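You operate a simulated robot arm through the tools that you are given. There is no shell and no other tool. Be economical: measure what you need, move in short steps, check, and stop when the job is done.

The job below is to be done with a simulated robot arm. You get a single attempt, and the scene is never put back.

JOB
Press the steel scale on button to switch it on. Fetch the beige rag and set it on top of the brown small carton on the top of the long steel table. Shut the steel cabinet door. Turn the left rail knob to LOOSE. Take the small blue tray and put it on the blue sheet on the rollers past the closer. Fetch the brass weight from the rollers past the closer and set it on top of the grey tape dispenser. Take the blue tin on the rollers past the closer and put it away on the top of the side table. Open the cabinet four door. The order is free. Set down upright: brass weight, blue tin.

The check looks at the end state, three seconds after you hand in, the way a careful person would. Anything else that was tipped, shoved, dropped, spilled or broken makes it a failure. Flat cloth is picked up by pressing the open fingertips on it (5 to 10 N) and closing them slowly along it; thin cloth reads only 2 to 8 mm in the jaws.

ROBOT AND FRAMES
A 7-joint arm with a fingered hand on a trunk, on a base that drives. Base frame: it is fixed to the floor where the robot stands at the start and does not move with it; the origin is under the middle of the robot, x ahead of it, y to its left, z up; the surface under the hand at the start is at about z = 0.8. Readings come in m, degrees, newtons and seconds.
With the tool pointing down near the work surface it reaches from about 0.22 to 0.76 m from the robot's upright axis, wherever it stands. Its first joint turns from -166.0 to 166.0 degrees. Places, roughly: beige rag (9x6x3 cm) [0.4, -0.5, 0.8]; blue tin [0.5, -4, 0.75]; brass weight [0.5, -4, 0.75]; cabinet four door [5.1, 2.9, 0.7]; left rail knob [3.5, -0.6, 1]; sheet (24x20x1 cm) [1.8, -4, 0.7]; small blue tray (13x10x4 cm) [1.3, -4.2, 0.7]; small carton [0.75, -0.75, 0.75]; steel cabinet door [0.1, 1.1, 0.3]; steel scale on button [0.5, -0.1, 0.8]; tape dispenser (11x6x13 cm) [0.7, -4, 0.8]; top of the side table [0.1, 3.8, 0.8]. Payload 4 kg.
The TCP is the grasp point between the finger pads, 0.028 m short of the fingertips. In the tool frame z runs along the fingers and y along their closing line. Largest opening 0.168 m; the body of the gripper starts 0.079 m behind the TCP. The gripper is a hand of 4 fingers: y runs from the thumb to the fingers, the wrist lies at [0, 0, -0.249] in the tool frame.
Orientation is that of the tool frame in the base frame, as a unit quaternion [w, x, y, z]. With the fingers straight down and closing along the base's y, the tool's x points along the base's -x, its y along +y and its z along -z.

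CONTROLS
- The arm moves only by the tool step_arm. Its argument "moves" is a list of rows, each an object of numbers (a shift or turn left out is 0): "tx", "ty", "tz": the shift along the base's x, y, z in m; "ax", "ay", "az": the turn, a rotation vector about the base's x, y, z in degrees. In form: [{"tx": .., "ty": .., "tz": .., "ax": .., "ay": .., "az": ..}, ...]. A call has 1 to 12 rows; each row shifts and turns the commanded pose from where the row before left it. Rows are played at 5 a second. More than 0.05 m and 8.6 degrees between two rows, and nothing of the call is played. A pose out of reach is approached as far as the arm can. The call stops where the force on the tool passes 40 N (or 10 N more than at its start, if that is more) or the arm is blocked; 0.2 s more then pass. In this call time passes only in rows, and 0.2 s behind the last. The reply holds the time, the measured pose of the TCP, the force on the tool along the base axes, the opening and the grip force, in the units named above and with some noise, with the torque about the TCP (base axes, N m) and any sound that the robot's microphone picked up, and new pictures: "views" is both (left out), scene, wrist or none.
- Cameras (640 x 400 px; columns grow to the right, rows downward): "scene" is now at [0.0012, 0.1613, 1.4803]; the picture's right is [-0.07, -1.00, 0.00], its down [-0.90, 0.06, -0.43] and it looks along [0.43, -0.03, -0.90] (base axes); focal length 241 px, centre (320, 200). "wrist" rides on the gripper at [0.06, -0.06, -0.11] in the tool frame; the picture's right is [0.71, 0.71, 0.00], its down [-0.56, 0.56, -0.62] and it looks along [-0.44, 0.43, 0.79] (tool axes); focal length 265 px, centre (320, 200). There is no depth. A picture from a camera that has moved, and an enlarged one, comes with that camera's place and axes in the base frame and with its lens.
- slide_trunk(by): slides the trunk up (or, below 0, down) by that many m; the arm and the scene camera ride with it, the base frame stays. It gives what a move gives, with no picture.
- drive_base(legs): drives the robot by 1 to 6 legs, each [ahead, turn to the left] in m and degrees, along the robot's own axes; the way and the turn of a leg run together, so that a leg with both is an arc; at most 1.5 m and 180 degrees a leg. The arm and the cameras ride along, it lands a little off, and it stops where it bumps. It gives what a move gives, and a new picture of the scene camera.
- set_fingers(finger1, finger2, finger3, thumb_bend): sets how far each is bent, from 0 (flat) to 1 (curled in); at 0.3 the hand is open as for a grip, at 0.7 the pads meet at the TCP. One left out holds its place. A second passes; each finger stops where it meets its share of the squeeze, and holds until it gets a number again. It is the only way to open and close the hand. It gives what a move gives, with no picture; readings hold the bend of each and the force on the fingers (four entries, about 0 where the hand has none), thumb and palm.
- turn_head(pan, tilt): turns the head with the scene camera to pan (to the left, within 155 degrees either way) and tilt (down, from -29 to 69), counted from straight ahead of the robot. It gives what a move gives, and a new picture of the scene camera.
- inspect(camera, box): a new picture of the part [left, top, right, bottom] of that camera's present view, enlarged. The clock stands still meanwhile.
- sign_off(): hands the job in; it is judged then, once.

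Work in short steps. Places have to be worked out from the pictures, the camera data and where the tool is seen: move nearer, look again, correct. Check each grasp and each placing, and mend what went wrong. You have 186 turns and 260 pictures in all, those below and enlarged ones among them. Open the gripper and draw the arm clear of the work before you hand the job in, unless the task says otherwise; then end with one line.

The tools are called by a JSON object that holds its "op" and its "data". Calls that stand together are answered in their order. step_arm: Moves the arm, as the interface text tells. Its arguments: {"type":"object","properties":{"moves":{"type":"array"},"views":{"type":"string","enum":["both","scene","wrist","none"]}},"required":["moves"]} The other tools are called the same way: slide_trunk (by) slides the trunk up or down; set_fingers (finger1, finger2, finger3, thumb_bend) moves the fingers one by one; drive_base (legs) drives the base; turn_head (pan, tilt) turns the head that bears the scene camera; inspect (camera, box) takes an enlarged picture of a part of a camera's view; sign_off () hands the job in.

At the start:

```text
clock: 0.0
eef_pos: [0.3867, 0.2418, 1.0643]
orientation: [-0.001, -0.001, 1.0, 0.0]
wrist_force: [-0.6, -0.7, -0.5]
torque: [-0.01, -0.01, 0.0]
gripper_width: 0.1679
grip_force: 0.1
shape: jaw
bend: [0.3, 0.3, 0.3, 0.3]
finger forces: [0.0, 0.0, 0.0, 0.0, 0.1, 0.0]
trunk travel left (down, up): [-0.525, 0.065]
robot x, y, heading: [0.0021, 0.0017, 0.0]
head pan, tilt: [-3.9, 64.6]
```

scene: 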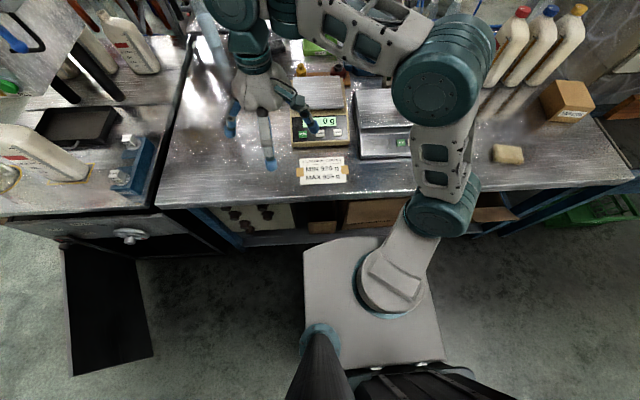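
wrist: 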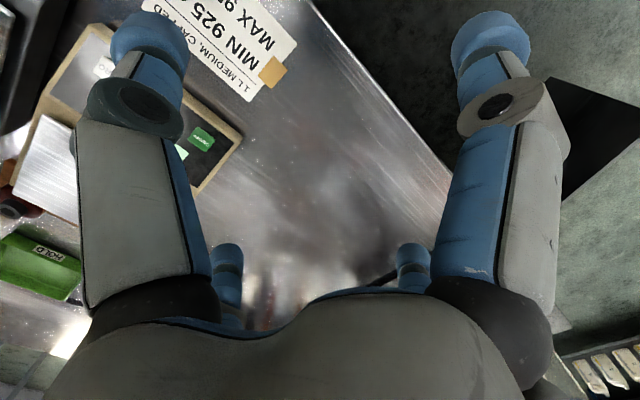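

The scene shows two scales; the steel one is to the right. I inspect it and the rag/carton area enlarged.

{"op": "inspect", "data": {"camera": "scene", "box": [280, 60, 440, 190]}}

{"op": "inspect", "data": {"camera": "scene", "box": [440, 40, 640, 200]}}

{"op": "inspect", "data": {"camera": "scene", "box": [0, 180, 220, 380]}}

```text
3.08 times, centred on (360, 125) of scene
camera zoom: at [0.0012, 0.1613, 1.4803], right [-0.07, -1.0, 0.0], down [-0.9, 0.06, -0.43], along [0.43, -0.03, -0.9], focal length 742 px, centre (197, 431)
```

zoom: 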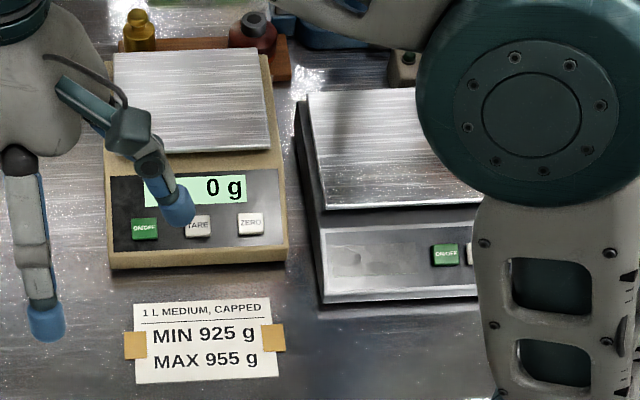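

```text
2.50 times, centred on (540, 120) of scene
camera zoom: at [0.0012, 0.1613, 1.4803], right [-0.07, -1.0, 0.0], down [-0.9, 0.06, -0.43], along [0.43, -0.03, -0.9], focal length 603 px, centre (-230, 400)
```

zoom: 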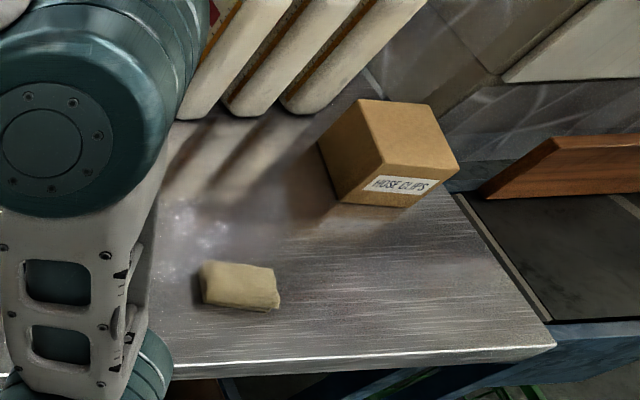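

```text
2.00 times, centred on (110, 280) of scene
camera zoom: at [0.0012, 0.1613, 1.4803], right [-0.07, -1.0, 0.0], down [-0.9, 0.06, -0.43], along [0.43, -0.03, -0.9], focal length 483 px, centre (740, 40)
```

zoom: 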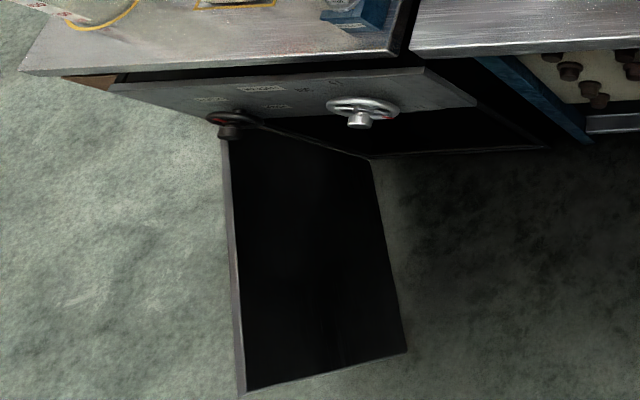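

Steel scale ON/OFF button estimated near (0.51, -0.15, 0.83). I curl the three fingers, leaving the thumb as a poker, and move toward the button.

{"op": "set_fingers", "data": {"finger1": 1.0, "finger2": 1.0, "finger3": 1.0, "thumb_bend": 0.5}}

{"op": "step_arm", "data": {"moves": [{"ty": -0.045, "tx": 0.01}, {"ty": -0.045, "tx": 0.01}, {"ty": -0.045, "tx": 0.01}, {"ty": -0.045, "tx": 0.01}, {"ty": -0.045}, {"ty": -0.045}, {"ty": -0.04}]}}

```text
clock: 1.0
eef_pos: [0.3884, 0.2415, 1.0656]
orientation: [0.0, 0.0, 1.0, -0.001]
wrist_force: [0.7, 0.6, -0.7]
torque: [0.02, 0.02, -0.02]
gripper_width: 0.038
grip_force: 0.1
shape: fingers
bend: [0.73, 0.72, 0.73, 0.5]
finger forces: [0.1, 0.0, 0.1, 0.0, 0.0, 0.0]
trunk travel left (down, up): [-0.525, 0.065]
robot x, y, heading: [-0.0014, 0.0004, 0.0]
head pan, tilt: [-3.9, 64.6]
```

```text
clock: 2.6
eef_pos: [0.4284, -0.0688, 1.0655]
orientation: [-0.001, 0.0, 1.0, -0.001]
wrist_force: [-0.1, 0.4, -0.3]
torque: [0.0, -0.01, 0.02]
gripper_width: 0.038
grip_force: 0.2
shape: fingers
bend: [0.73, 0.72, 0.73, 0.5]
finger forces: [0.0, 0.0, 0.1, 0.0, 0.0, 0.1]
trunk travel left (down, up): [-0.525, 0.065]
robot x, y, heading: [-0.0004, 0.0002, -0.2]
head pan, tilt: [-3.9, 64.6]
camera scene: at [0.0012, 0.1607, 1.4803], right [-0.07, -1.0, 0.0], down [-0.9, 0.06, -0.43], along [0.43, -0.03, -0.9], focal length 241 px, centre (320, 200)
camera wrist: at [0.3675, -0.1302, 1.1761], right [-0.71, 0.71, 0.0], down [0.56, 0.56, 0.61], along [0.43, 0.44, -0.79], focal length 265 px, centre (320, 200)
```

scene: 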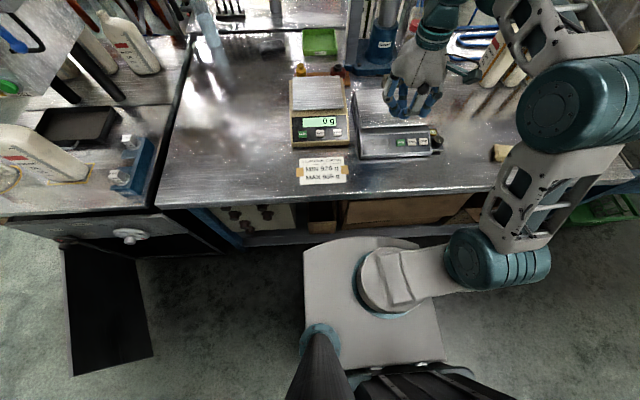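
wrist: 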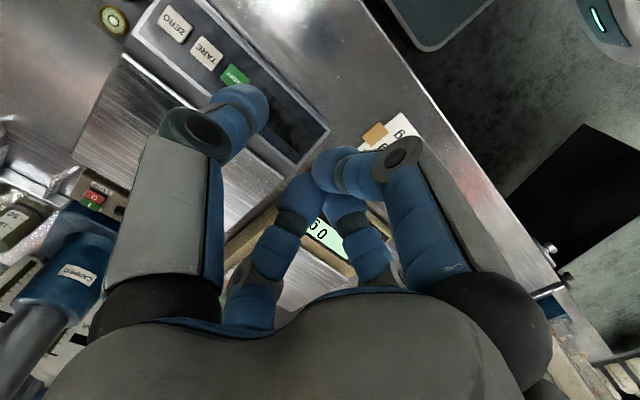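

The fingers stopped at 0.73, so I open the thumb a bit and try curling them further.

{"op": "set_fingers", "data": {"finger1": 1.0, "finger2": 1.0, "finger3": 1.0, "thumb_bend": 0.35}}

{"op": "step_arm", "data": {"moves": [{"ax": 8, "tz": -0.03}, {"ax": 8, "tz": -0.03}, {"ax": 8, "tz": -0.03}]}}

{"op": "inspect", "data": {"camera": "scene", "box": [320, 40, 480, 180]}}

```text
clock: 3.6
eef_pos: [0.4291, -0.068, 1.0663]
orientation: [-0.001, 0.0, 1.0, 0.0]
wrist_force: [-0.6, 0.1, 0.7]
torque: [-0.03, -0.01, -0.02]
gripper_width: 0.0686
grip_force: 0.0
shape: fingers
bend: [0.73, 0.72, 0.73, 0.35]
finger forces: [0.0, 0.0, 0.0, 0.1, 0.1, 0.1]
trunk travel left (down, up): [-0.525, 0.065]
robot x, y, heading: [-0.0016, 0.0015, -0.1]
head pan, tilt: [-3.9, 64.6]
```

```text
clock: 4.4
eef_pos: [0.4286, -0.068, 0.9751]
orientation: [0.0, 0.0, 0.978, 0.209]
wrist_force: [-0.1, 0.0, -0.1]
torque: [-0.01, 0.03, 0.02]
gripper_width: 0.0687
grip_force: 0.2
shape: fingers
bend: [0.73, 0.72, 0.73, 0.35]
finger forces: [0.0, 0.1, 0.0, 0.1, 0.0, 0.0]
trunk travel left (down, up): [-0.525, 0.065]
robot x, y, heading: [0.0005, 0.0014, -0.2]
head pan, tilt: [-3.9, 64.6]
camera scene: at [0.0014, 0.161, 1.4803], right [-0.07, -1.0, 0.0], down [-0.9, 0.06, -0.43], along [0.43, -0.03, -0.9], focal length 241 px, centre (320, 200)
camera wrist: at [0.3675, -0.169, 1.0515], right [-0.71, 0.64, 0.29], down [0.56, 0.26, 0.79], along [0.43, 0.72, -0.54], focal length 265 px, centre (320, 200)
```

scene: 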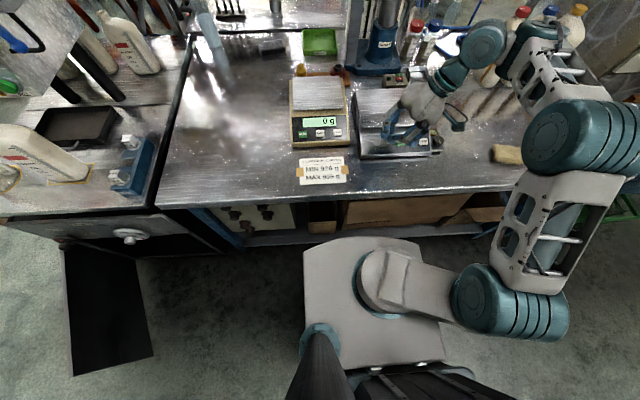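
wrist: 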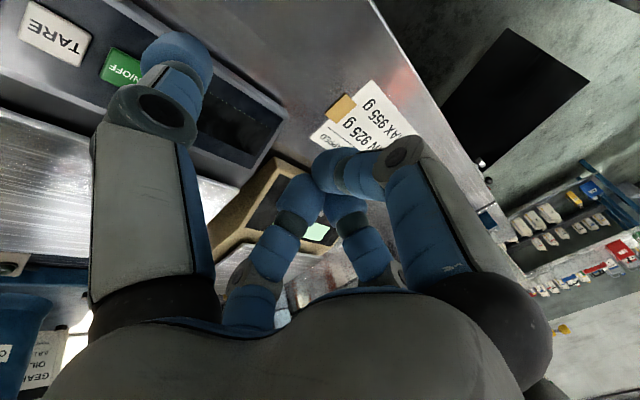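

```text
2.86 times, centred on (400, 110) of scene
camera zoom: at [0.0014, 0.161, 1.4803], right [-0.07, -1.0, 0.0], down [-0.9, 0.06, -0.43], along [0.43, -0.03, -0.9], focal length 689 px, centre (91, 457)
```

zoom: 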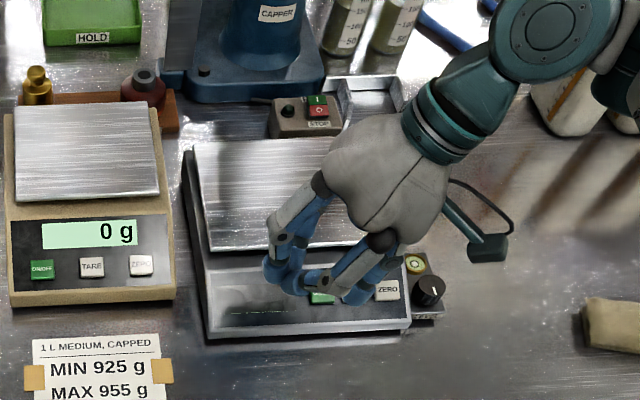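

Button solved at (0.498, -0.146, 0.83) from both cameras; thumb tip leads TCP by about (0, -0.068, -0.058). I move above it and look.

{"op": "step_arm", "data": {"moves": [{"tx": 0.035, "ty": -0.005, "tz": -0.02}, {"tx": 0.034, "ty": -0.005, "tz": -0.03}]}}

{"op": "inspect", "data": {"camera": "scene", "box": [350, 80, 450, 165]}}

```text
clock: 5.0
eef_pos: [0.4972, -0.0785, 0.9257]
orientation: [-0.001, -0.001, 0.978, 0.208]
wrist_force: [0.2, -0.8, 0.4]
torque: [0.01, 0.0, 0.01]
gripper_width: 0.0688
grip_force: 0.1
shape: fingers
bend: [0.73, 0.72, 0.73, 0.35]
finger forces: [0.0, 0.0, 0.0, 0.0, 0.0, 0.1]
trunk travel left (down, up): [-0.525, 0.065]
robot x, y, heading: [0.0025, -0.0021, 0.3]
head pan, tilt: [-3.9, 64.6]
camera scene: at [0.002, 0.1609, 1.4803], right [-0.07, -1.0, 0.0], down [-0.9, 0.06, -0.43], along [0.43, -0.03, -0.9], focal length 241 px, centre (320, 200)
camera wrist: at [0.4367, -0.1791, 1.0019], right [-0.71, 0.65, 0.29], down [0.56, 0.26, 0.79], along [0.43, 0.72, -0.54], focal length 265 px, centre (320, 200)
```

scene: 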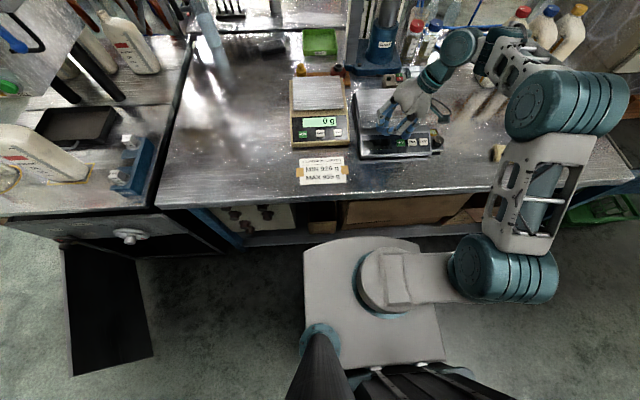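
wrist: 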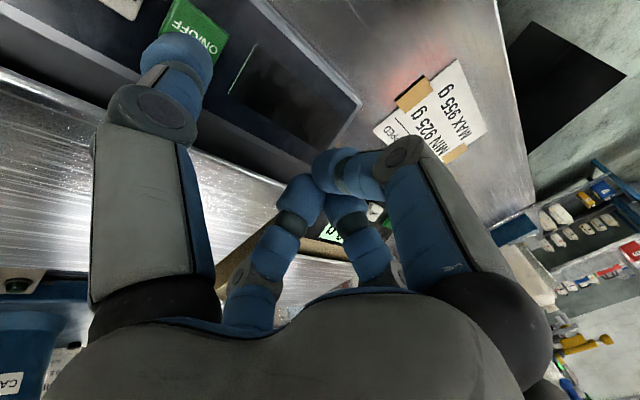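

```text
4.71 times, centred on (400, 122) of scene
camera zoom: at [0.002, 0.1609, 1.4803], right [-0.07, -1.0, 0.0], down [-0.9, 0.06, -0.43], along [0.43, -0.03, -0.9], focal length 1136 px, centre (-56, 565)
```

zoom: 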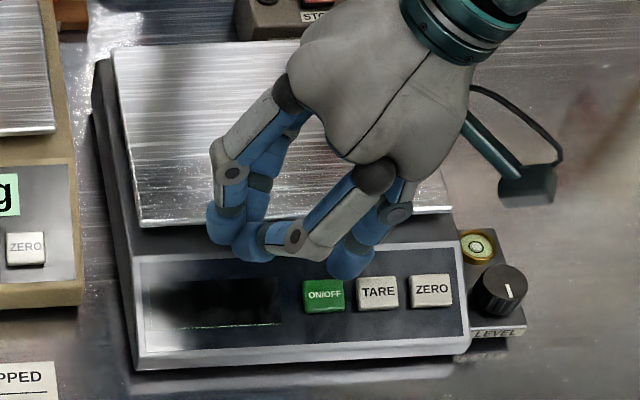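

Thumb tip sits right above the button (about 4 mm off in y). I go down in small steps.

{"op": "step_arm", "data": {"moves": [{"tx": 0.0, "ty": 0.004, "tz": -0.015}, {"tz": -0.01}, {"tz": -0.004}, {"tz": -0.004}]}}

{"op": "inspect", "data": {"camera": "scene", "box": [350, 80, 450, 165]}}

```text
clock: 5.8
eef_pos: [0.4969, -0.0768, 0.9042]
orientation: [0.007, -0.002, 0.978, 0.207]
wrist_force: [-9.4, -0.4, 26.8]
torque: [-1.86, 0.46, -0.65]
gripper_width: 0.0667
grip_force: 14.3
shape: fingers
bend: [0.73, 0.72, 0.73, 0.35]
finger forces: [0.1, 0.1, 0.0, 0.0, 28.3, 0.0]
trunk travel left (down, up): [-0.525, 0.065]
robot x, y, heading: [-0.002, 0.0027, -0.0]
head pan, tilt: [-3.9, 64.6]
heard: click
stopped in row 4: the force on the tool passed its limit at 45 N (the readings are from after the stop); the commanded pose is now the measured one
camera scene: at [-0.0021, 0.1614, 1.4805], right [-0.07, -1.0, 0.0], down [-0.9, 0.06, -0.43], along [0.43, -0.03, -0.9], focal length 241 px, centre (320, 200)
camera wrist: at [0.4349, -0.176, 0.9792], right [-0.71, 0.65, 0.28], down [0.55, 0.26, 0.8], along [0.44, 0.72, -0.54], focal length 265 px, centre (320, 200)
```

scene: 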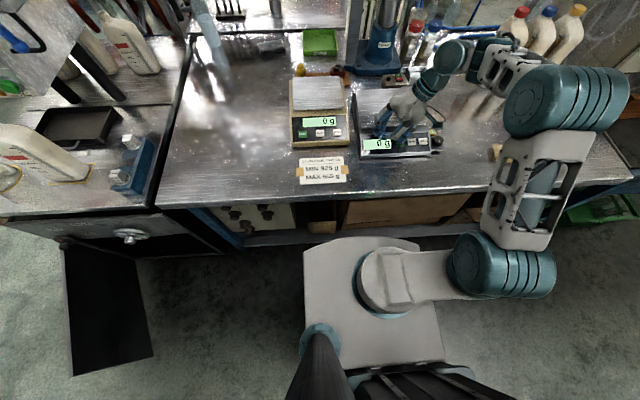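
wrist: 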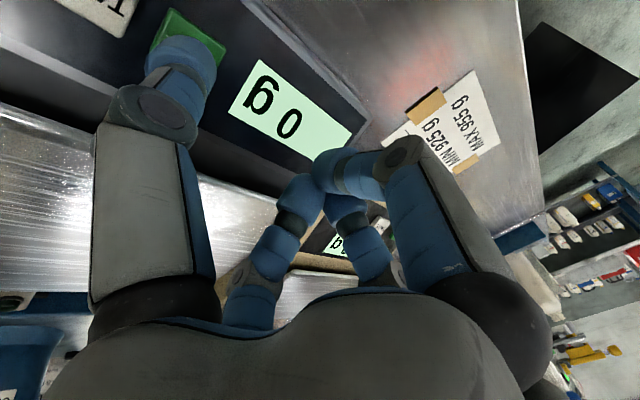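

```text
4.71 times, centred on (400, 122) of scene
camera zoom: at [-0.0021, 0.1614, 1.4805], right [-0.07, -1.0, 0.0], down [-0.9, 0.06, -0.43], along [0.43, -0.03, -0.9], focal length 1136 px, centre (-56, 565)
```

zoom: 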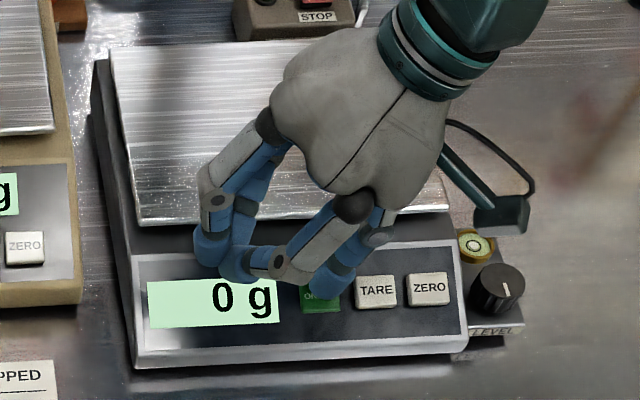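

The steel scale reads 0 g: it's on. I lift clear and untilt.

{"op": "step_arm", "data": {"moves": [{"tz": 0.04}, {"tz": 0.05, "ax": -8}, {"tz": 0.05, "ax": -8}, {"tz": 0.04, "ax": -8, "tx": -0.03}, {"tx": -0.04, "tz": 0.02}, {"tx": -0.04, "tz": 0.02}, {"tx": -0.04, "tz": 0.02}], "views": "scene"}}

{"op": "set_fingers", "data": {"finger1": 0.3, "finger2": 0.3, "finger3": 0.3, "thumb_bend": 0.3}}

{"op": "turn_head", "data": {"pan": -60, "tilt": 45}}

{"op": "turn_head", "data": {"pan": 70, "tilt": 45}}

```text
clock: 7.4
eef_pos: [0.3531, -0.0769, 1.1361]
orientation: [0.004, -0.002, 1.0, -0.001]
wrist_force: [0.3, 0.3, 0.0]
torque: [0.02, -0.02, 0.01]
gripper_width: 0.0687
grip_force: 0.1
shape: fingers
bend: [0.73, 0.72, 0.73, 0.35]
finger forces: [0.0, 0.1, 0.1, 0.1, 0.0, 0.0]
out of reach, approached as far as the arm can: row 4
trunk travel left (down, up): [-0.525, 0.065]
robot x, y, heading: [0.001, 0.0001, 0.1]
head pan, tilt: [-3.9, 64.6]
camera scene: at [0.0007, 0.161, 1.4803], right [-0.07, -1.0, 0.0], down [-0.9, 0.06, -0.43], along [0.43, -0.03, -0.9], focal length 241 px, centre (320, 200)
```

scene: 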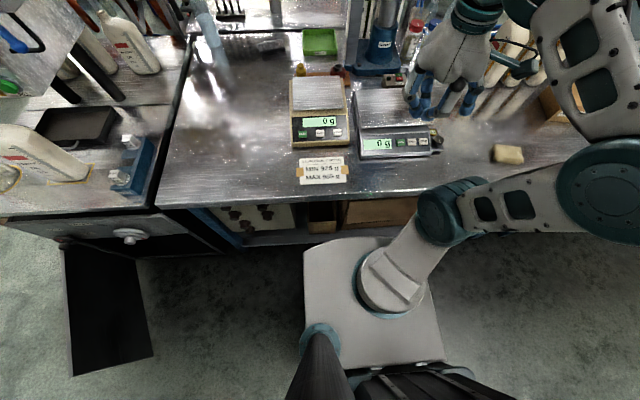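

```text
clock: 8.4
eef_pos: [0.3546, -0.0772, 1.1346]
orientation: [0.004, -0.002, 1.0, -0.001]
wrist_force: [-0.5, 0.3, -1.0]
torque: [0.02, -0.01, 0.01]
gripper_width: 0.1168
grip_force: 0.0
shape: fingers
bend: [0.3, 0.3, 0.3, 0.3]
finger forces: [0.1, 0.0, 0.1, 0.0, 0.1, 0.0]
trunk travel left (down, up): [-0.525, 0.065]
robot x, y, heading: [0.0001, -0.0024, -0.1]
head pan, tilt: [-3.9, 64.6]
```

```text
clock: 9.7
eef_pos: [0.3559, -0.0772, 1.1359]
orientation: [0.005, -0.001, 1.0, -0.001]
wrist_force: [0.0, 1.5, 0.3]
torque: [0.02, -0.01, 0.01]
gripper_width: 0.1167
grip_force: 0.0
shape: fingers
bend: [0.3, 0.3, 0.3, 0.3]
finger forces: [0.1, 0.1, 0.1, 0.0, 0.0, 0.0]
trunk travel left (down, up): [-0.525, 0.065]
robot x, y, heading: [0.0007, 0.0026, 0.0]
head pan, tilt: [-60.0, 45.0]
camera scene: at [-0.0192, 0.0949, 1.5048], right [-0.87, -0.5, 0.0], down [-0.35, 0.61, -0.71], along [0.35, -0.61, -0.71], focal length 241 px, centre (320, 200)
```

scene: 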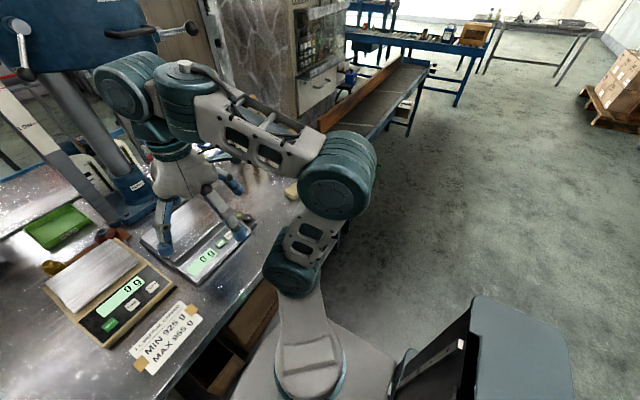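

```text
clock: 11.8
eef_pos: [0.3553, -0.0771, 1.1336]
orientation: [0.005, -0.001, 1.0, -0.001]
wrist_force: [-0.5, 0.1, 0.4]
torque: [0.0, 0.0, 0.0]
gripper_width: 0.1166
grip_force: 0.1
shape: fingers
bend: [0.3, 0.3, 0.3, 0.3]
finger forces: [0.0, 0.0, 0.0, 0.0, 0.0, 0.0]
trunk travel left (down, up): [-0.525, 0.065]
robot x, y, heading: [0.0028, 0.0016, -0.0]
head pan, tilt: [70.0, 45.0]
camera scene: at [-0.032, 0.2417, 1.5049], right [0.94, -0.34, 0.0], down [-0.24, -0.66, -0.71], along [0.24, 0.66, -0.71], focal length 241 px, centre (320, 200)
```

scene: 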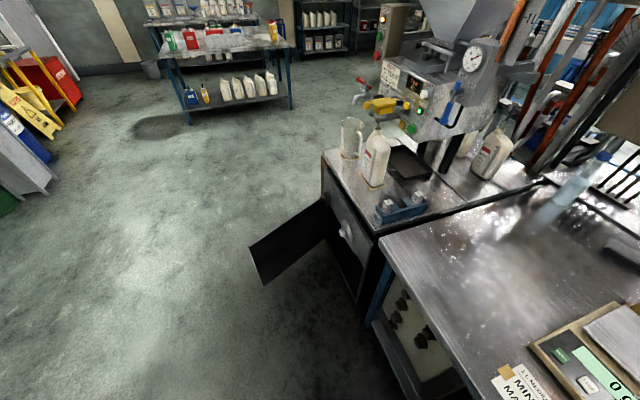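

Scale done. The rag and carton are out of comfortable reach from here (carton ~1 m away), so I back off, turn, drive along the table toward -y, and face it again.

{"op": "drive_base", "data": {"legs": [[-0.25, 0], [0, -90], [0.62, 0]]}}

{"op": "turn_head", "data": {"pan": 60, "tilt": 50}}

```text
clock: 20.5
eef_pos: [-0.3259, -0.9743, 1.136]
orientation: [0.002, 0.704, 0.71, -0.004]
wrist_force: [-0.1, -0.6, 0.8]
torque: [0.0, -0.01, 0.01]
gripper_width: 0.117
grip_force: 0.1
shape: fingers
bend: [0.3, 0.3, 0.3, 0.3]
finger forces: [0.1, 0.1, 0.1, 0.1, 0.0, 0.0]
trunk travel left (down, up): [-0.525, 0.065]
robot x, y, heading: [-0.2503, -0.6243, -89.9]
head pan, tilt: [70.0, 45.0]
camera scene: at [-0.011, -0.5843, 1.5049], right [-0.34, -0.94, 0.0], down [-0.67, 0.24, -0.71], along [0.67, -0.24, -0.71], focal length 241 px, centre (320, 200)
```

scene: 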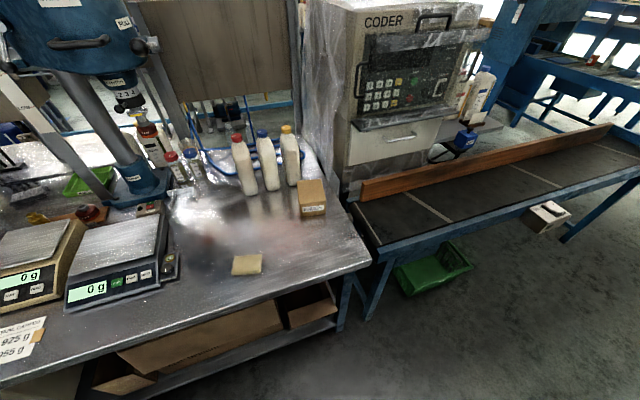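

```text
clock: 21.2
eef_pos: [-0.3256, -0.9745, 1.1354]
orientation: [0.003, 0.705, 0.709, -0.004]
wrist_force: [0.5, 0.1, 0.1]
torque: [0.01, -0.02, 0.01]
gripper_width: 0.1169
grip_force: 0.0
shape: fingers
bend: [0.3, 0.3, 0.3, 0.3]
finger forces: [0.1, 0.0, 0.1, 0.0, 0.0, 0.1]
trunk travel left (down, up): [-0.525, 0.065]
robot x, y, heading: [-0.2489, -0.6226, -90.1]
head pan, tilt: [60.0, 50.0]
camera scene: at [-0.0206, -0.5948, 1.498], right [-0.5, -0.87, 0.0], down [-0.66, 0.38, -0.64], along [0.56, -0.32, -0.77], focal length 241 px, centre (320, 200)
```

scene: 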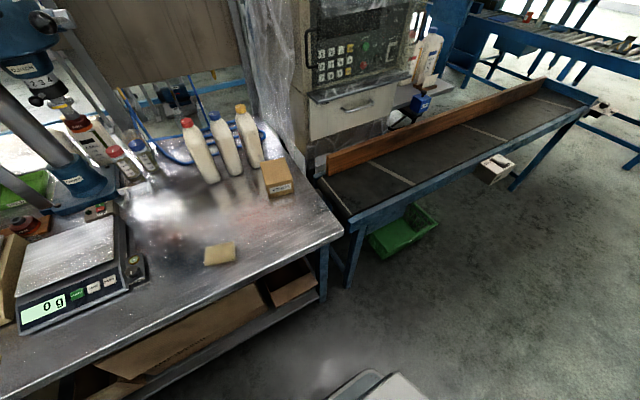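

Rag near (0.447, -0.50), carton near (0.66, -0.78). I turn back to face the table and drive up to x≈0.

{"op": "drive_base", "data": {"legs": [[0, 90], [0.25, 0]]}}

{"op": "turn_head", "data": {"pan": -10, "tilt": 45}}

```text
clock: 26.9
eef_pos: [0.3534, -0.6993, 1.1348]
orientation: [0.004, 0.0, 1.0, -0.001]
wrist_force: [0.1, 0.0, 0.8]
torque: [0.0, 0.0, 0.0]
gripper_width: 0.1166
grip_force: 0.1
shape: fingers
bend: [0.3, 0.3, 0.3, 0.3]
finger forces: [0.1, 0.0, 0.0, 0.0, 0.0, 0.0]
trunk travel left (down, up): [-0.525, 0.065]
robot x, y, heading: [-0.0033, -0.6197, -0.4]
head pan, tilt: [60.0, 50.0]
camera scene: at [-0.022, -0.3882, 1.498], right [0.86, -0.51, 0.0], down [-0.39, -0.66, -0.64], along [0.32, 0.55, -0.77], focal length 241 px, centre (320, 200)
```

scene: 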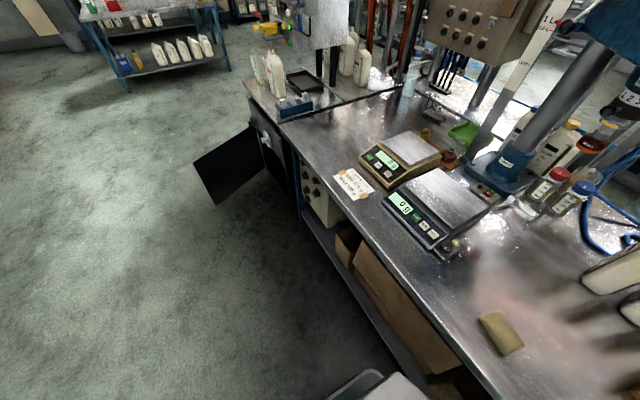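

```text
clock: 28.3
eef_pos: [0.3528, -0.6999, 1.1357]
orientation: [0.004, 0.0, 1.0, -0.002]
wrist_force: [0.1, -1.1, 0.0]
torque: [-0.01, -0.01, -0.01]
gripper_width: 0.1166
grip_force: 0.0
shape: fingers
bend: [0.3, 0.3, 0.3, 0.3]
finger forces: [0.1, 0.1, 0.0, 0.0, 0.0, 0.1]
trunk travel left (down, up): [-0.525, 0.065]
robot x, y, heading: [-0.0037, -0.6195, -0.1]
head pan, tilt: [-10.0, 45.0]
camera scene: at [0.0186, -0.4692, 1.5049], right [-0.18, -0.98, 0.0], down [-0.7, 0.13, -0.71], along [0.7, -0.13, -0.71], focal length 241 px, centre (320, 200)
```

scene: 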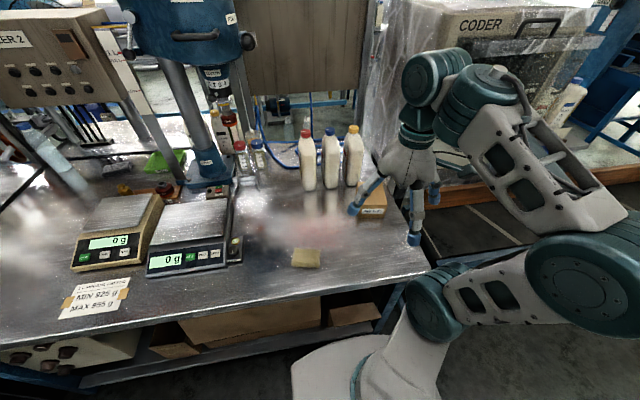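

Rag at (0.45, -0.502), long side along y. I move over it and yaw so the fingers close along x.

{"op": "step_arm", "data": {"moves": [{"az": -8.5, "ty": 0.02, "tx": 0.01}, {"az": -8.5, "ty": 0.02, "tx": 0.01}, {"az": -8.5, "ty": 0.02, "tx": 0.01}, {"az": -8.5, "ty": 0.02, "tx": 0.01}, {"az": -8.5, "ty": 0.02, "tx": 0.01}, {"az": -8.5, "ty": 0.02, "tx": 0.01}, {"az": -8.5, "ty": 0.02, "tx": 0.01}, {"az": -8.5, "ty": 0.02, "tx": 0.01}, {"az": -8.5, "ty": 0.02, "tx": 0.01}, {"az": -8.5, "ty": 0.02, "tx": 0.007}, {"az": -5, "tz": -0.04}, {"tz": -0.05}]}}

```text
clock: 30.9
eef_pos: [0.4488, -0.4998, 1.0447]
orientation: [0.003, 0.709, 0.705, -0.004]
wrist_force: [0.4, 0.8, 0.1]
torque: [0.04, -0.01, -0.03]
gripper_width: 0.1171
grip_force: 0.1
shape: fingers
bend: [0.3, 0.3, 0.3, 0.3]
finger forces: [0.0, 0.0, 0.1, 0.0, 0.1, 0.1]
trunk travel left (down, up): [-0.525, 0.065]
robot x, y, heading: [-0.0047, -0.6193, -0.4]
head pan, tilt: [-10.0, 45.0]
camera scene: at [0.0191, -0.4702, 1.505], right [-0.18, -0.98, 0.0], down [-0.7, 0.13, -0.71], along [0.7, -0.13, -0.71], focal length 241 px, centre (320, 200)
camera wrist: at [0.3883, -0.4382, 1.1545], right [0.71, 0.7, -0.01], down [0.56, -0.56, 0.62], along [0.43, -0.44, -0.79], focal length 265 px, centre (320, 200)
```

scene: 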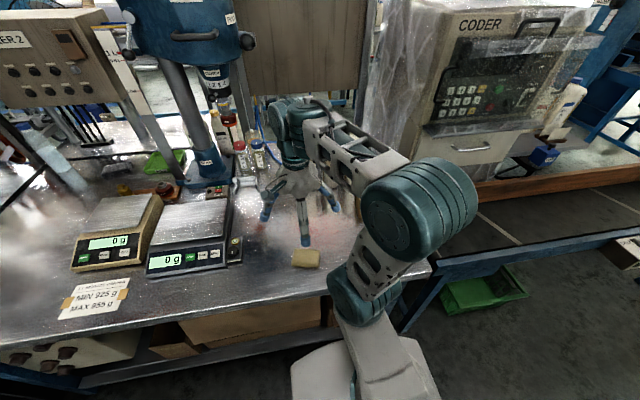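
wrist: 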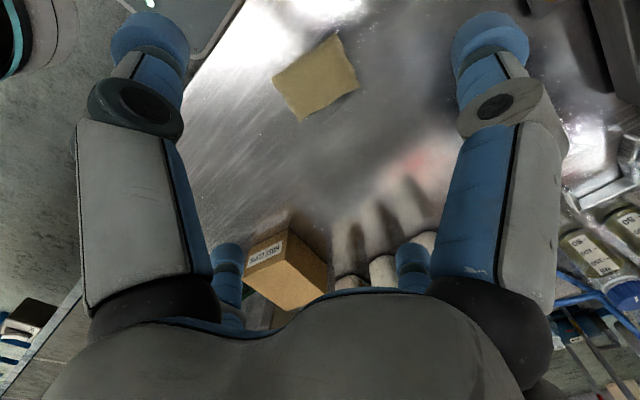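

Rag is centred under the hand (0.444, -0.50). The four fingers form a cross, all fit around it; I descend.

{"op": "step_arm", "data": {"moves": [{"tz": -0.045, "tx": -0.003}, {"tz": -0.045}, {"tz": -0.045}, {"tz": -0.03}, {"tz": -0.02}]}}

```text
clock: 32.1
eef_pos: [0.4475, -0.498, 0.8597]
orientation: [0.004, 0.708, 0.706, -0.003]
wrist_force: [-1.3, 0.7, 0.1]
torque: [0.02, -0.04, 0.02]
gripper_width: 0.1171
grip_force: 0.0
shape: fingers
bend: [0.3, 0.3, 0.3, 0.3]
finger forces: [0.0, 0.1, 0.0, 0.1, 0.0, 0.0]
trunk travel left (down, up): [-0.525, 0.065]
robot x, y, heading: [-0.0026, -0.6185, -0.3]
head pan, tilt: [-10.0, 45.0]
camera scene: at [0.0187, -0.469, 1.5049], right [-0.18, -0.98, 0.0], down [-0.7, 0.13, -0.71], along [0.7, -0.13, -0.71], focal length 241 px, centre (320, 200)
camera wrist: at [0.3865, -0.4376, 0.9693], right [0.71, 0.71, -0.01], down [0.56, -0.55, 0.62], along [0.43, -0.44, -0.79], focal length 265 px, centre (320, 200)
```

scene: 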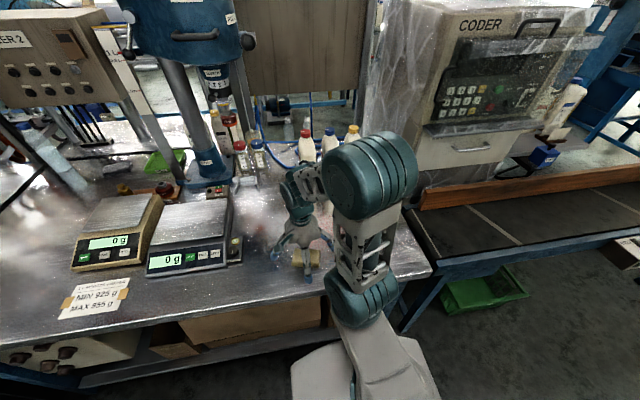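
wrist: 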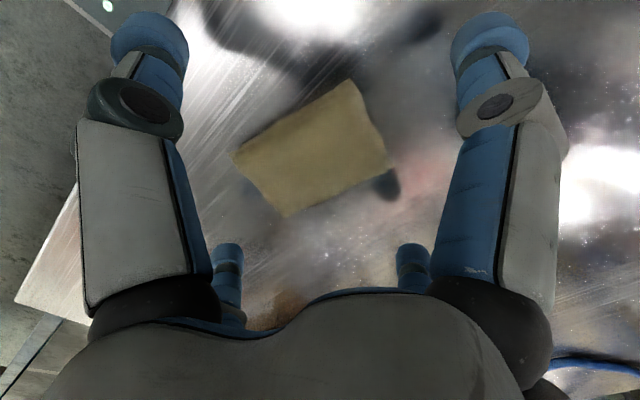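

Rag centre at (0.439, -0.498); shift -8 mm in x and lower until light contact.

{"op": "step_arm", "data": {"moves": [{"tz": -0.015, "tx": -0.008}, {"tz": -0.006}, {"tz": -0.005}, {"tz": -0.004}], "views": "wrist"}}

```text
clock: 33.1
eef_pos: [0.4394, -0.4987, 0.8309]
orientation: [0.002, 0.707, 0.707, -0.003]
wrist_force: [0.3, 0.6, -0.2]
torque: [-0.01, 0.05, 0.01]
gripper_width: 0.1169
grip_force: 0.1
shape: fingers
bend: [0.3, 0.3, 0.3, 0.3]
finger forces: [0.1, 0.0, 0.1, 0.0, 0.1, 0.0]
trunk travel left (down, up): [-0.525, 0.065]
robot x, y, heading: [-0.0018, -0.6187, -0.7]
head pan, tilt: [-10.0, 45.0]
camera wrist: at [0.3782, -0.4379, 0.9397], right [0.71, 0.71, -0.01], down [0.56, -0.55, 0.62], along [0.43, -0.44, -0.79], focal length 265 px, centre (320, 200)
```

wrist: 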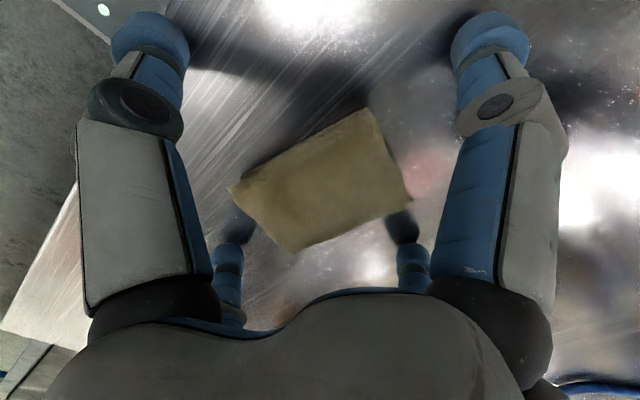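

Still above the surface; a few more millimetres down.

{"op": "step_arm", "data": {"moves": [{"tz": -0.004}, {"tz": -0.004}, {"tz": -0.003}], "views": "none"}}

```text
clock: 33.8
eef_pos: [0.4392, -0.4985, 0.8245]
orientation: [0.003, 0.708, 0.706, 0.0]
wrist_force: [-4.1, -2.7, 33.6]
torque: [0.59, 0.76, 0.24]
gripper_width: 0.1193
grip_force: 17.0
shape: fingers
bend: [0.29, 0.3, 0.29, 0.29]
finger forces: [11.6, 5.0, 5.1, 0.0, 12.0, 0.0]
trunk travel left (down, up): [-0.525, 0.065]
robot x, y, heading: [-0.0041, -0.6182, -0.5]
head pan, tilt: [-10.0, 45.0]
stopped in row 3: the force on the tool passed its limit at 47 N (the readings are from after the stop); the commanded pose is now the measured one
```

Contact at ~0.826. I raise 6 mm and close gradually.

{"op": "step_arm", "data": {"moves": [{"tz": 0.007}], "views": "none"}}

{"op": "set_fingers", "data": {"finger1": 0.45, "finger2": 0.45, "finger3": 0.45, "thumb_bend": 0.45}}

{"op": "set_fingers", "data": {"finger1": 0.6, "finger2": 0.6, "finger3": 0.6, "thumb_bend": 0.6}}

{"op": "step_arm", "data": {"moves": [{"tz": 0.002}]}}

```text
clock: 34.1
eef_pos: [0.4413, -0.4985, 0.8287]
orientation: [0.004, 0.708, 0.706, -0.002]
wrist_force: [-0.7, -0.1, 0.2]
torque: [0.01, -0.02, 0.0]
gripper_width: 0.1172
grip_force: 0.0
shape: fingers
bend: [0.3, 0.3, 0.3, 0.3]
finger forces: [0.0, 0.0, 0.1, 0.0, 0.0, 0.0]
trunk travel left (down, up): [-0.525, 0.065]
robot x, y, heading: [-0.0043, -0.6234, -0.3]
head pan, tilt: [-10.0, 45.0]
```

```text
clock: 34.6
eef_pos: [0.4418, -0.4964, 0.8343]
orientation: [0.005, 0.707, 0.707, 0.002]
wrist_force: [-4.4, -1.3, 41.4]
torque: [-0.08, 1.75, 0.03]
gripper_width: 0.0893
grip_force: 21.4
shape: fingers
bend: [0.4, 0.42, 0.41, 0.39]
finger forces: [6.3, 4.2, 7.3, 0.0, 23.5, 0.1]
trunk travel left (down, up): [-0.525, 0.065]
robot x, y, heading: [-0.0073, -0.6187, -0.5]
head pan, tilt: [-10.0, 45.0]
stopped: the force on the tool passed its limit at 44 N (the readings are from after the stop); the commanded pose is now the measured one
```

```text
clock: 35.0
eef_pos: [0.4398, -0.496, 0.8367]
orientation: [0.005, 0.706, 0.708, 0.007]
wrist_force: [-9.4, -1.3, 72.0]
torque: [0.04, 3.47, 0.05]
gripper_width: 0.0638
grip_force: 38.7
shape: fingers
bend: [0.49, 0.59, 0.49, 0.45]
finger forces: [16.5, 0.9, 14.7, 0.1, 44.9, 0.0]
trunk travel left (down, up): [-0.525, 0.065]
robot x, y, heading: [-0.0032, -0.6195, -0.3]
head pan, tilt: [-10.0, 45.0]
stopped: the force on the tool passed its limit at 60 N (the readings are from after the stop); the commanded pose is now the measured one
```

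```text
clock: 35.4
eef_pos: [0.4397, -0.4964, 0.8365]
orientation: [0.004, 0.707, 0.707, 0.006]
wrist_force: [-10.4, 2.9, 63.7]
torque: [0.45, 2.99, -0.17]
gripper_width: 0.0639
grip_force: 35.2
shape: fingers
bend: [0.49, 0.59, 0.49, 0.45]
finger forces: [17.7, 1.0, 12.3, 0.0, 38.6, 0.0]
trunk travel left (down, up): [-0.525, 0.065]
robot x, y, heading: [-0.0025, -0.6225, -0.4]
head pan, tilt: [-10.0, 45.0]
camera scene: at [0.0132, -0.4702, 1.5052], right [-0.18, -0.98, 0.0], down [-0.69, 0.13, -0.71], along [0.7, -0.13, -0.7], focal length 241 px, centre (320, 200)
camera wrist: at [0.3772, -0.4362, 0.9458], right [0.71, 0.71, 0.01], down [0.55, -0.56, 0.62], along [0.45, -0.43, -0.78], focal length 265 px, centre (320, 200)
```

scene: 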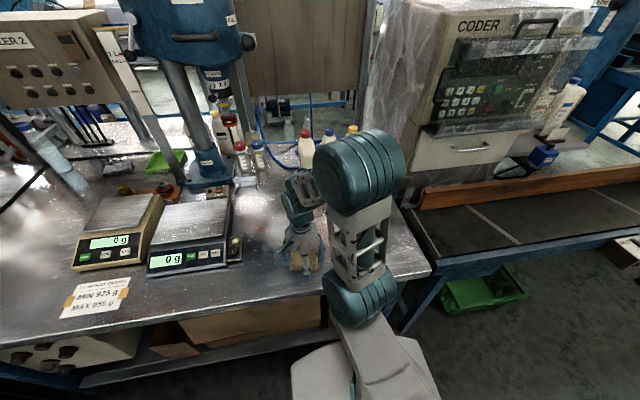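
wrist: 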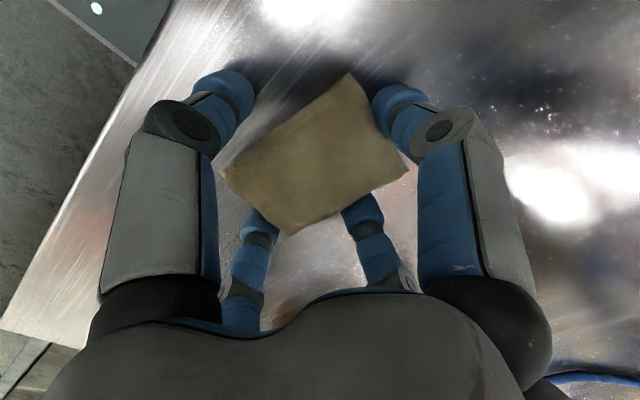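

Fingers extend as they curl, pressing on the table. I raise ~10 mm and close onto the rag.

{"op": "step_arm", "data": {"moves": [{"tz": 0.009}], "views": "none"}}

{"op": "set_fingers", "data": {"finger1": 0.62, "finger2": 0.7, "finger3": 0.62, "thumb_bend": 0.7}}

{"op": "step_arm", "data": {"moves": [{"tz": 0.002}], "views": "wrist"}}

```text
clock: 35.8
eef_pos: [0.4418, -0.4977, 0.8398]
orientation: [0.005, 0.708, 0.706, 0.003]
wrist_force: [-0.1, -0.5, 0.6]
torque: [-0.02, -0.05, -0.02]
gripper_width: 0.0505
grip_force: 10.2
shape: fingers
bend: [0.5, 0.59, 0.5, 0.54]
finger forces: [6.7, 1.7, 6.0, 0.0, 5.4, 0.0]
trunk travel left (down, up): [-0.525, 0.065]
robot x, y, heading: [-0.0002, -0.6181, -0.3]
head pan, tilt: [-10.0, 45.0]
```

```text
clock: 36.8
eef_pos: [0.4427, -0.4964, 0.8419]
orientation: [0.005, 0.708, 0.706, 0.003]
wrist_force: [0.2, 0.0, -1.5]
torque: [0.11, -0.02, -0.02]
gripper_width: 0.0423
grip_force: 20.2
shape: fingers
bend: [0.51, 0.55, 0.53, 0.6]
finger forces: [6.7, 12.9, 5.6, 0.0, 16.1, 0.1]
trunk travel left (down, up): [-0.525, 0.065]
robot x, y, heading: [-0.0018, -0.6204, -0.5]
head pan, tilt: [-10.0, 45.0]
```

```text
clock: 37.1
eef_pos: [0.4427, -0.4957, 0.8446]
orientation: [0.005, 0.708, 0.707, 0.003]
wrist_force: [0.7, 0.2, -0.7]
torque: [0.09, 0.01, -0.01]
gripper_width: 0.0421
grip_force: 21.4
shape: fingers
bend: [0.51, 0.55, 0.53, 0.6]
finger forces: [6.6, 13.0, 5.6, 0.1, 16.0, 0.0]
trunk travel left (down, up): [-0.525, 0.065]
robot x, y, heading: [-0.0011, -0.6229, -0.5]
head pan, tilt: [-10.0, 45.0]
camera wrist: at [0.3808, -0.436, 0.9544], right [0.71, 0.71, 0.01], down [0.55, -0.56, 0.62], along [0.44, -0.44, -0.78], focal length 265 px, centre (320, 200)
```

wrist: 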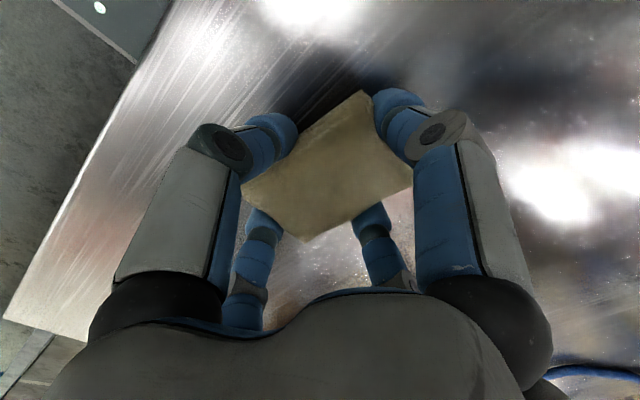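

Gripped with ~20 N at 42 mm. I lift and check.

{"op": "step_arm", "data": {"moves": [{"tz": 0.03}, {"tz": 0.045}, {"tz": 0.045}, {"tz": 0.045}, {"tz": 0.03}]}}

```text
clock: 38.4
eef_pos: [0.4427, -0.4959, 1.0426]
orientation: [0.004, 0.707, 0.707, 0.001]
wrist_force: [-0.5, -0.6, 0.5]
torque: [0.09, -0.03, 0.04]
gripper_width: 0.0418
grip_force: 20.9
shape: fingers
bend: [0.51, 0.55, 0.53, 0.61]
finger forces: [6.9, 13.3, 5.4, 0.0, 15.6, 0.1]
trunk travel left (down, up): [-0.525, 0.065]
robot x, y, heading: [-0.004, -0.6234, -0.7]
head pan, tilt: [-10.0, 45.0]
camera scene: at [0.0184, -0.4691, 1.5048], right [-0.18, -0.98, 0.0], down [-0.7, 0.13, -0.71], along [0.7, -0.13, -0.71], focal length 241 px, centre (320, 200)
camera wrist: at [0.3804, -0.4363, 1.1504], right [0.71, 0.71, 0.0], down [0.55, -0.56, 0.62], along [0.44, -0.44, -0.78], focal length 265 px, centre (320, 200)
```

scene: 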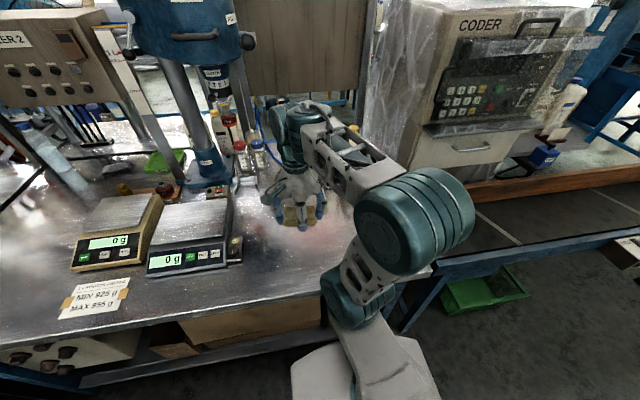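
wrist: 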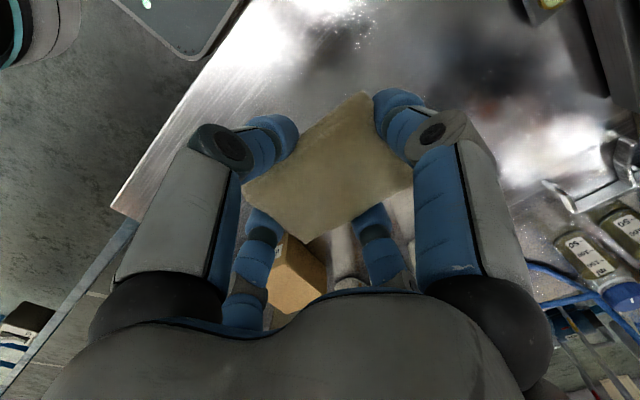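

Rag held. Carton top estimated at (0.65, -0.78, 0.87). I move toward it at height, approaching from the front, and look.

{"op": "step_arm", "data": {"moves": [{"ty": -0.045, "tz": 0.01}, {"ty": -0.045, "tz": 0.01}, {"ty": -0.045, "tx": 0.02}, {"ty": -0.045, "tx": 0.03}, {"ty": -0.045, "tx": 0.03}, {"ty": -0.04, "tx": 0.03}, {"tx": 0.04}]}}

{"op": "inspect", "data": {"camera": "scene", "box": [290, 80, 470, 260]}}

```text
refused: row 4 steps farther than a row can; nothing moved
```

```text
2.22 times, centred on (380, 170) of scene
camera zoom: at [0.0184, -0.4691, 1.5048], right [-0.18, -0.98, 0.0], down [-0.7, 0.13, -0.71], along [0.7, -0.13, -0.71], focal length 536 px, centre (187, 267)
```

zoom: 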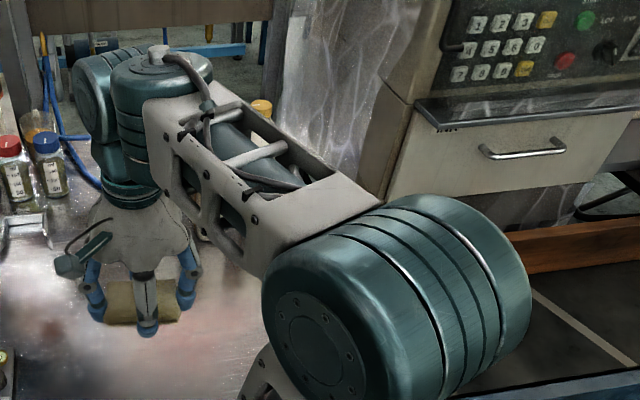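

Step limit is on the vector; I use smaller rows.

{"op": "step_arm", "data": {"moves": [{"ty": -0.035, "tz": 0.01, "tx": 0.02}, {"ty": -0.035, "tz": 0.01, "tx": 0.02}, {"ty": -0.035, "tx": 0.025}, {"ty": -0.035, "tx": 0.025}, {"ty": -0.035, "tx": 0.025}, {"ty": -0.035, "tx": 0.025}, {"ty": -0.035, "tx": 0.02}]}}

{"op": "inspect", "data": {"camera": "scene", "box": [290, 80, 470, 260]}}

```text
clock: 40.0
eef_pos: [0.605, -0.7432, 1.0606]
orientation: [0.004, 0.708, 0.707, 0.003]
wrist_force: [0.0, 0.1, 0.1]
torque: [0.12, -0.05, 0.01]
gripper_width: 0.0414
grip_force: 20.9
shape: fingers
bend: [0.51, 0.55, 0.53, 0.61]
finger forces: [7.3, 13.6, 5.5, 0.0, 15.2, 0.0]
trunk travel left (down, up): [-0.525, 0.065]
robot x, y, heading: [-0.0031, -0.6219, -0.2]
head pan, tilt: [-10.0, 45.0]
camera scene: at [0.0189, -0.4699, 1.5049], right [-0.18, -0.98, 0.0], down [-0.7, 0.13, -0.71], along [0.7, -0.13, -0.71], focal length 241 px, centre (320, 200)
camera wrist: at [0.5416, -0.6833, 1.1697], right [0.71, 0.71, 0.01], down [0.55, -0.56, 0.62], along [0.44, -0.44, -0.78], focal length 265 px, centre (320, 200)
```

scene: 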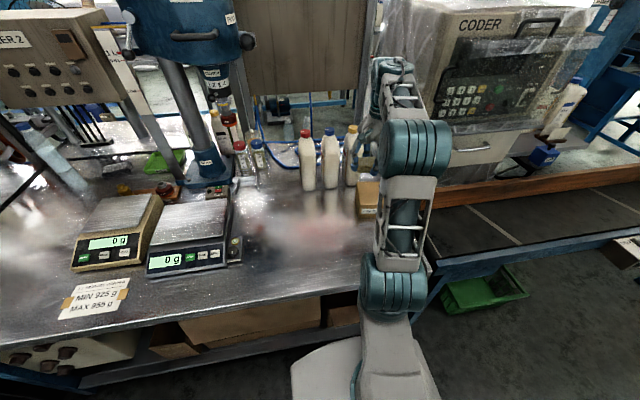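
wrist: 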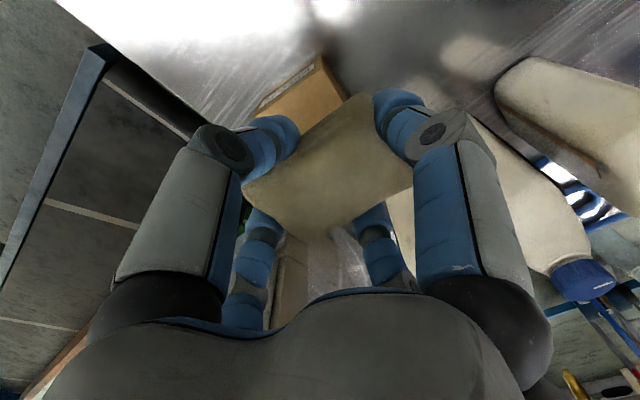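

```text
2.22 times, centred on (380, 170) of scene
camera zoom: at [0.0189, -0.4699, 1.5049], right [-0.18, -0.98, 0.0], down [-0.7, 0.13, -0.71], along [0.7, -0.13, -0.71], focal length 536 px, centre (187, 267)
```

zoom: 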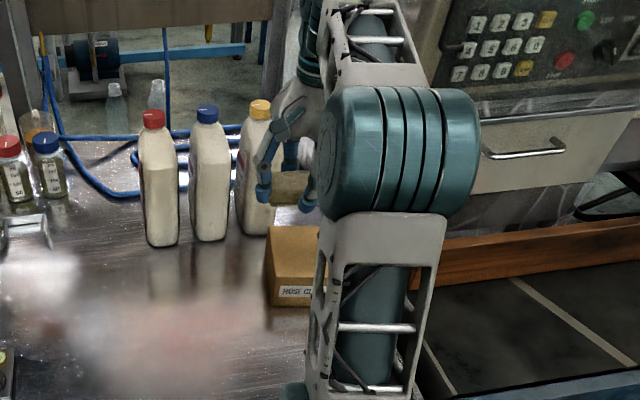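

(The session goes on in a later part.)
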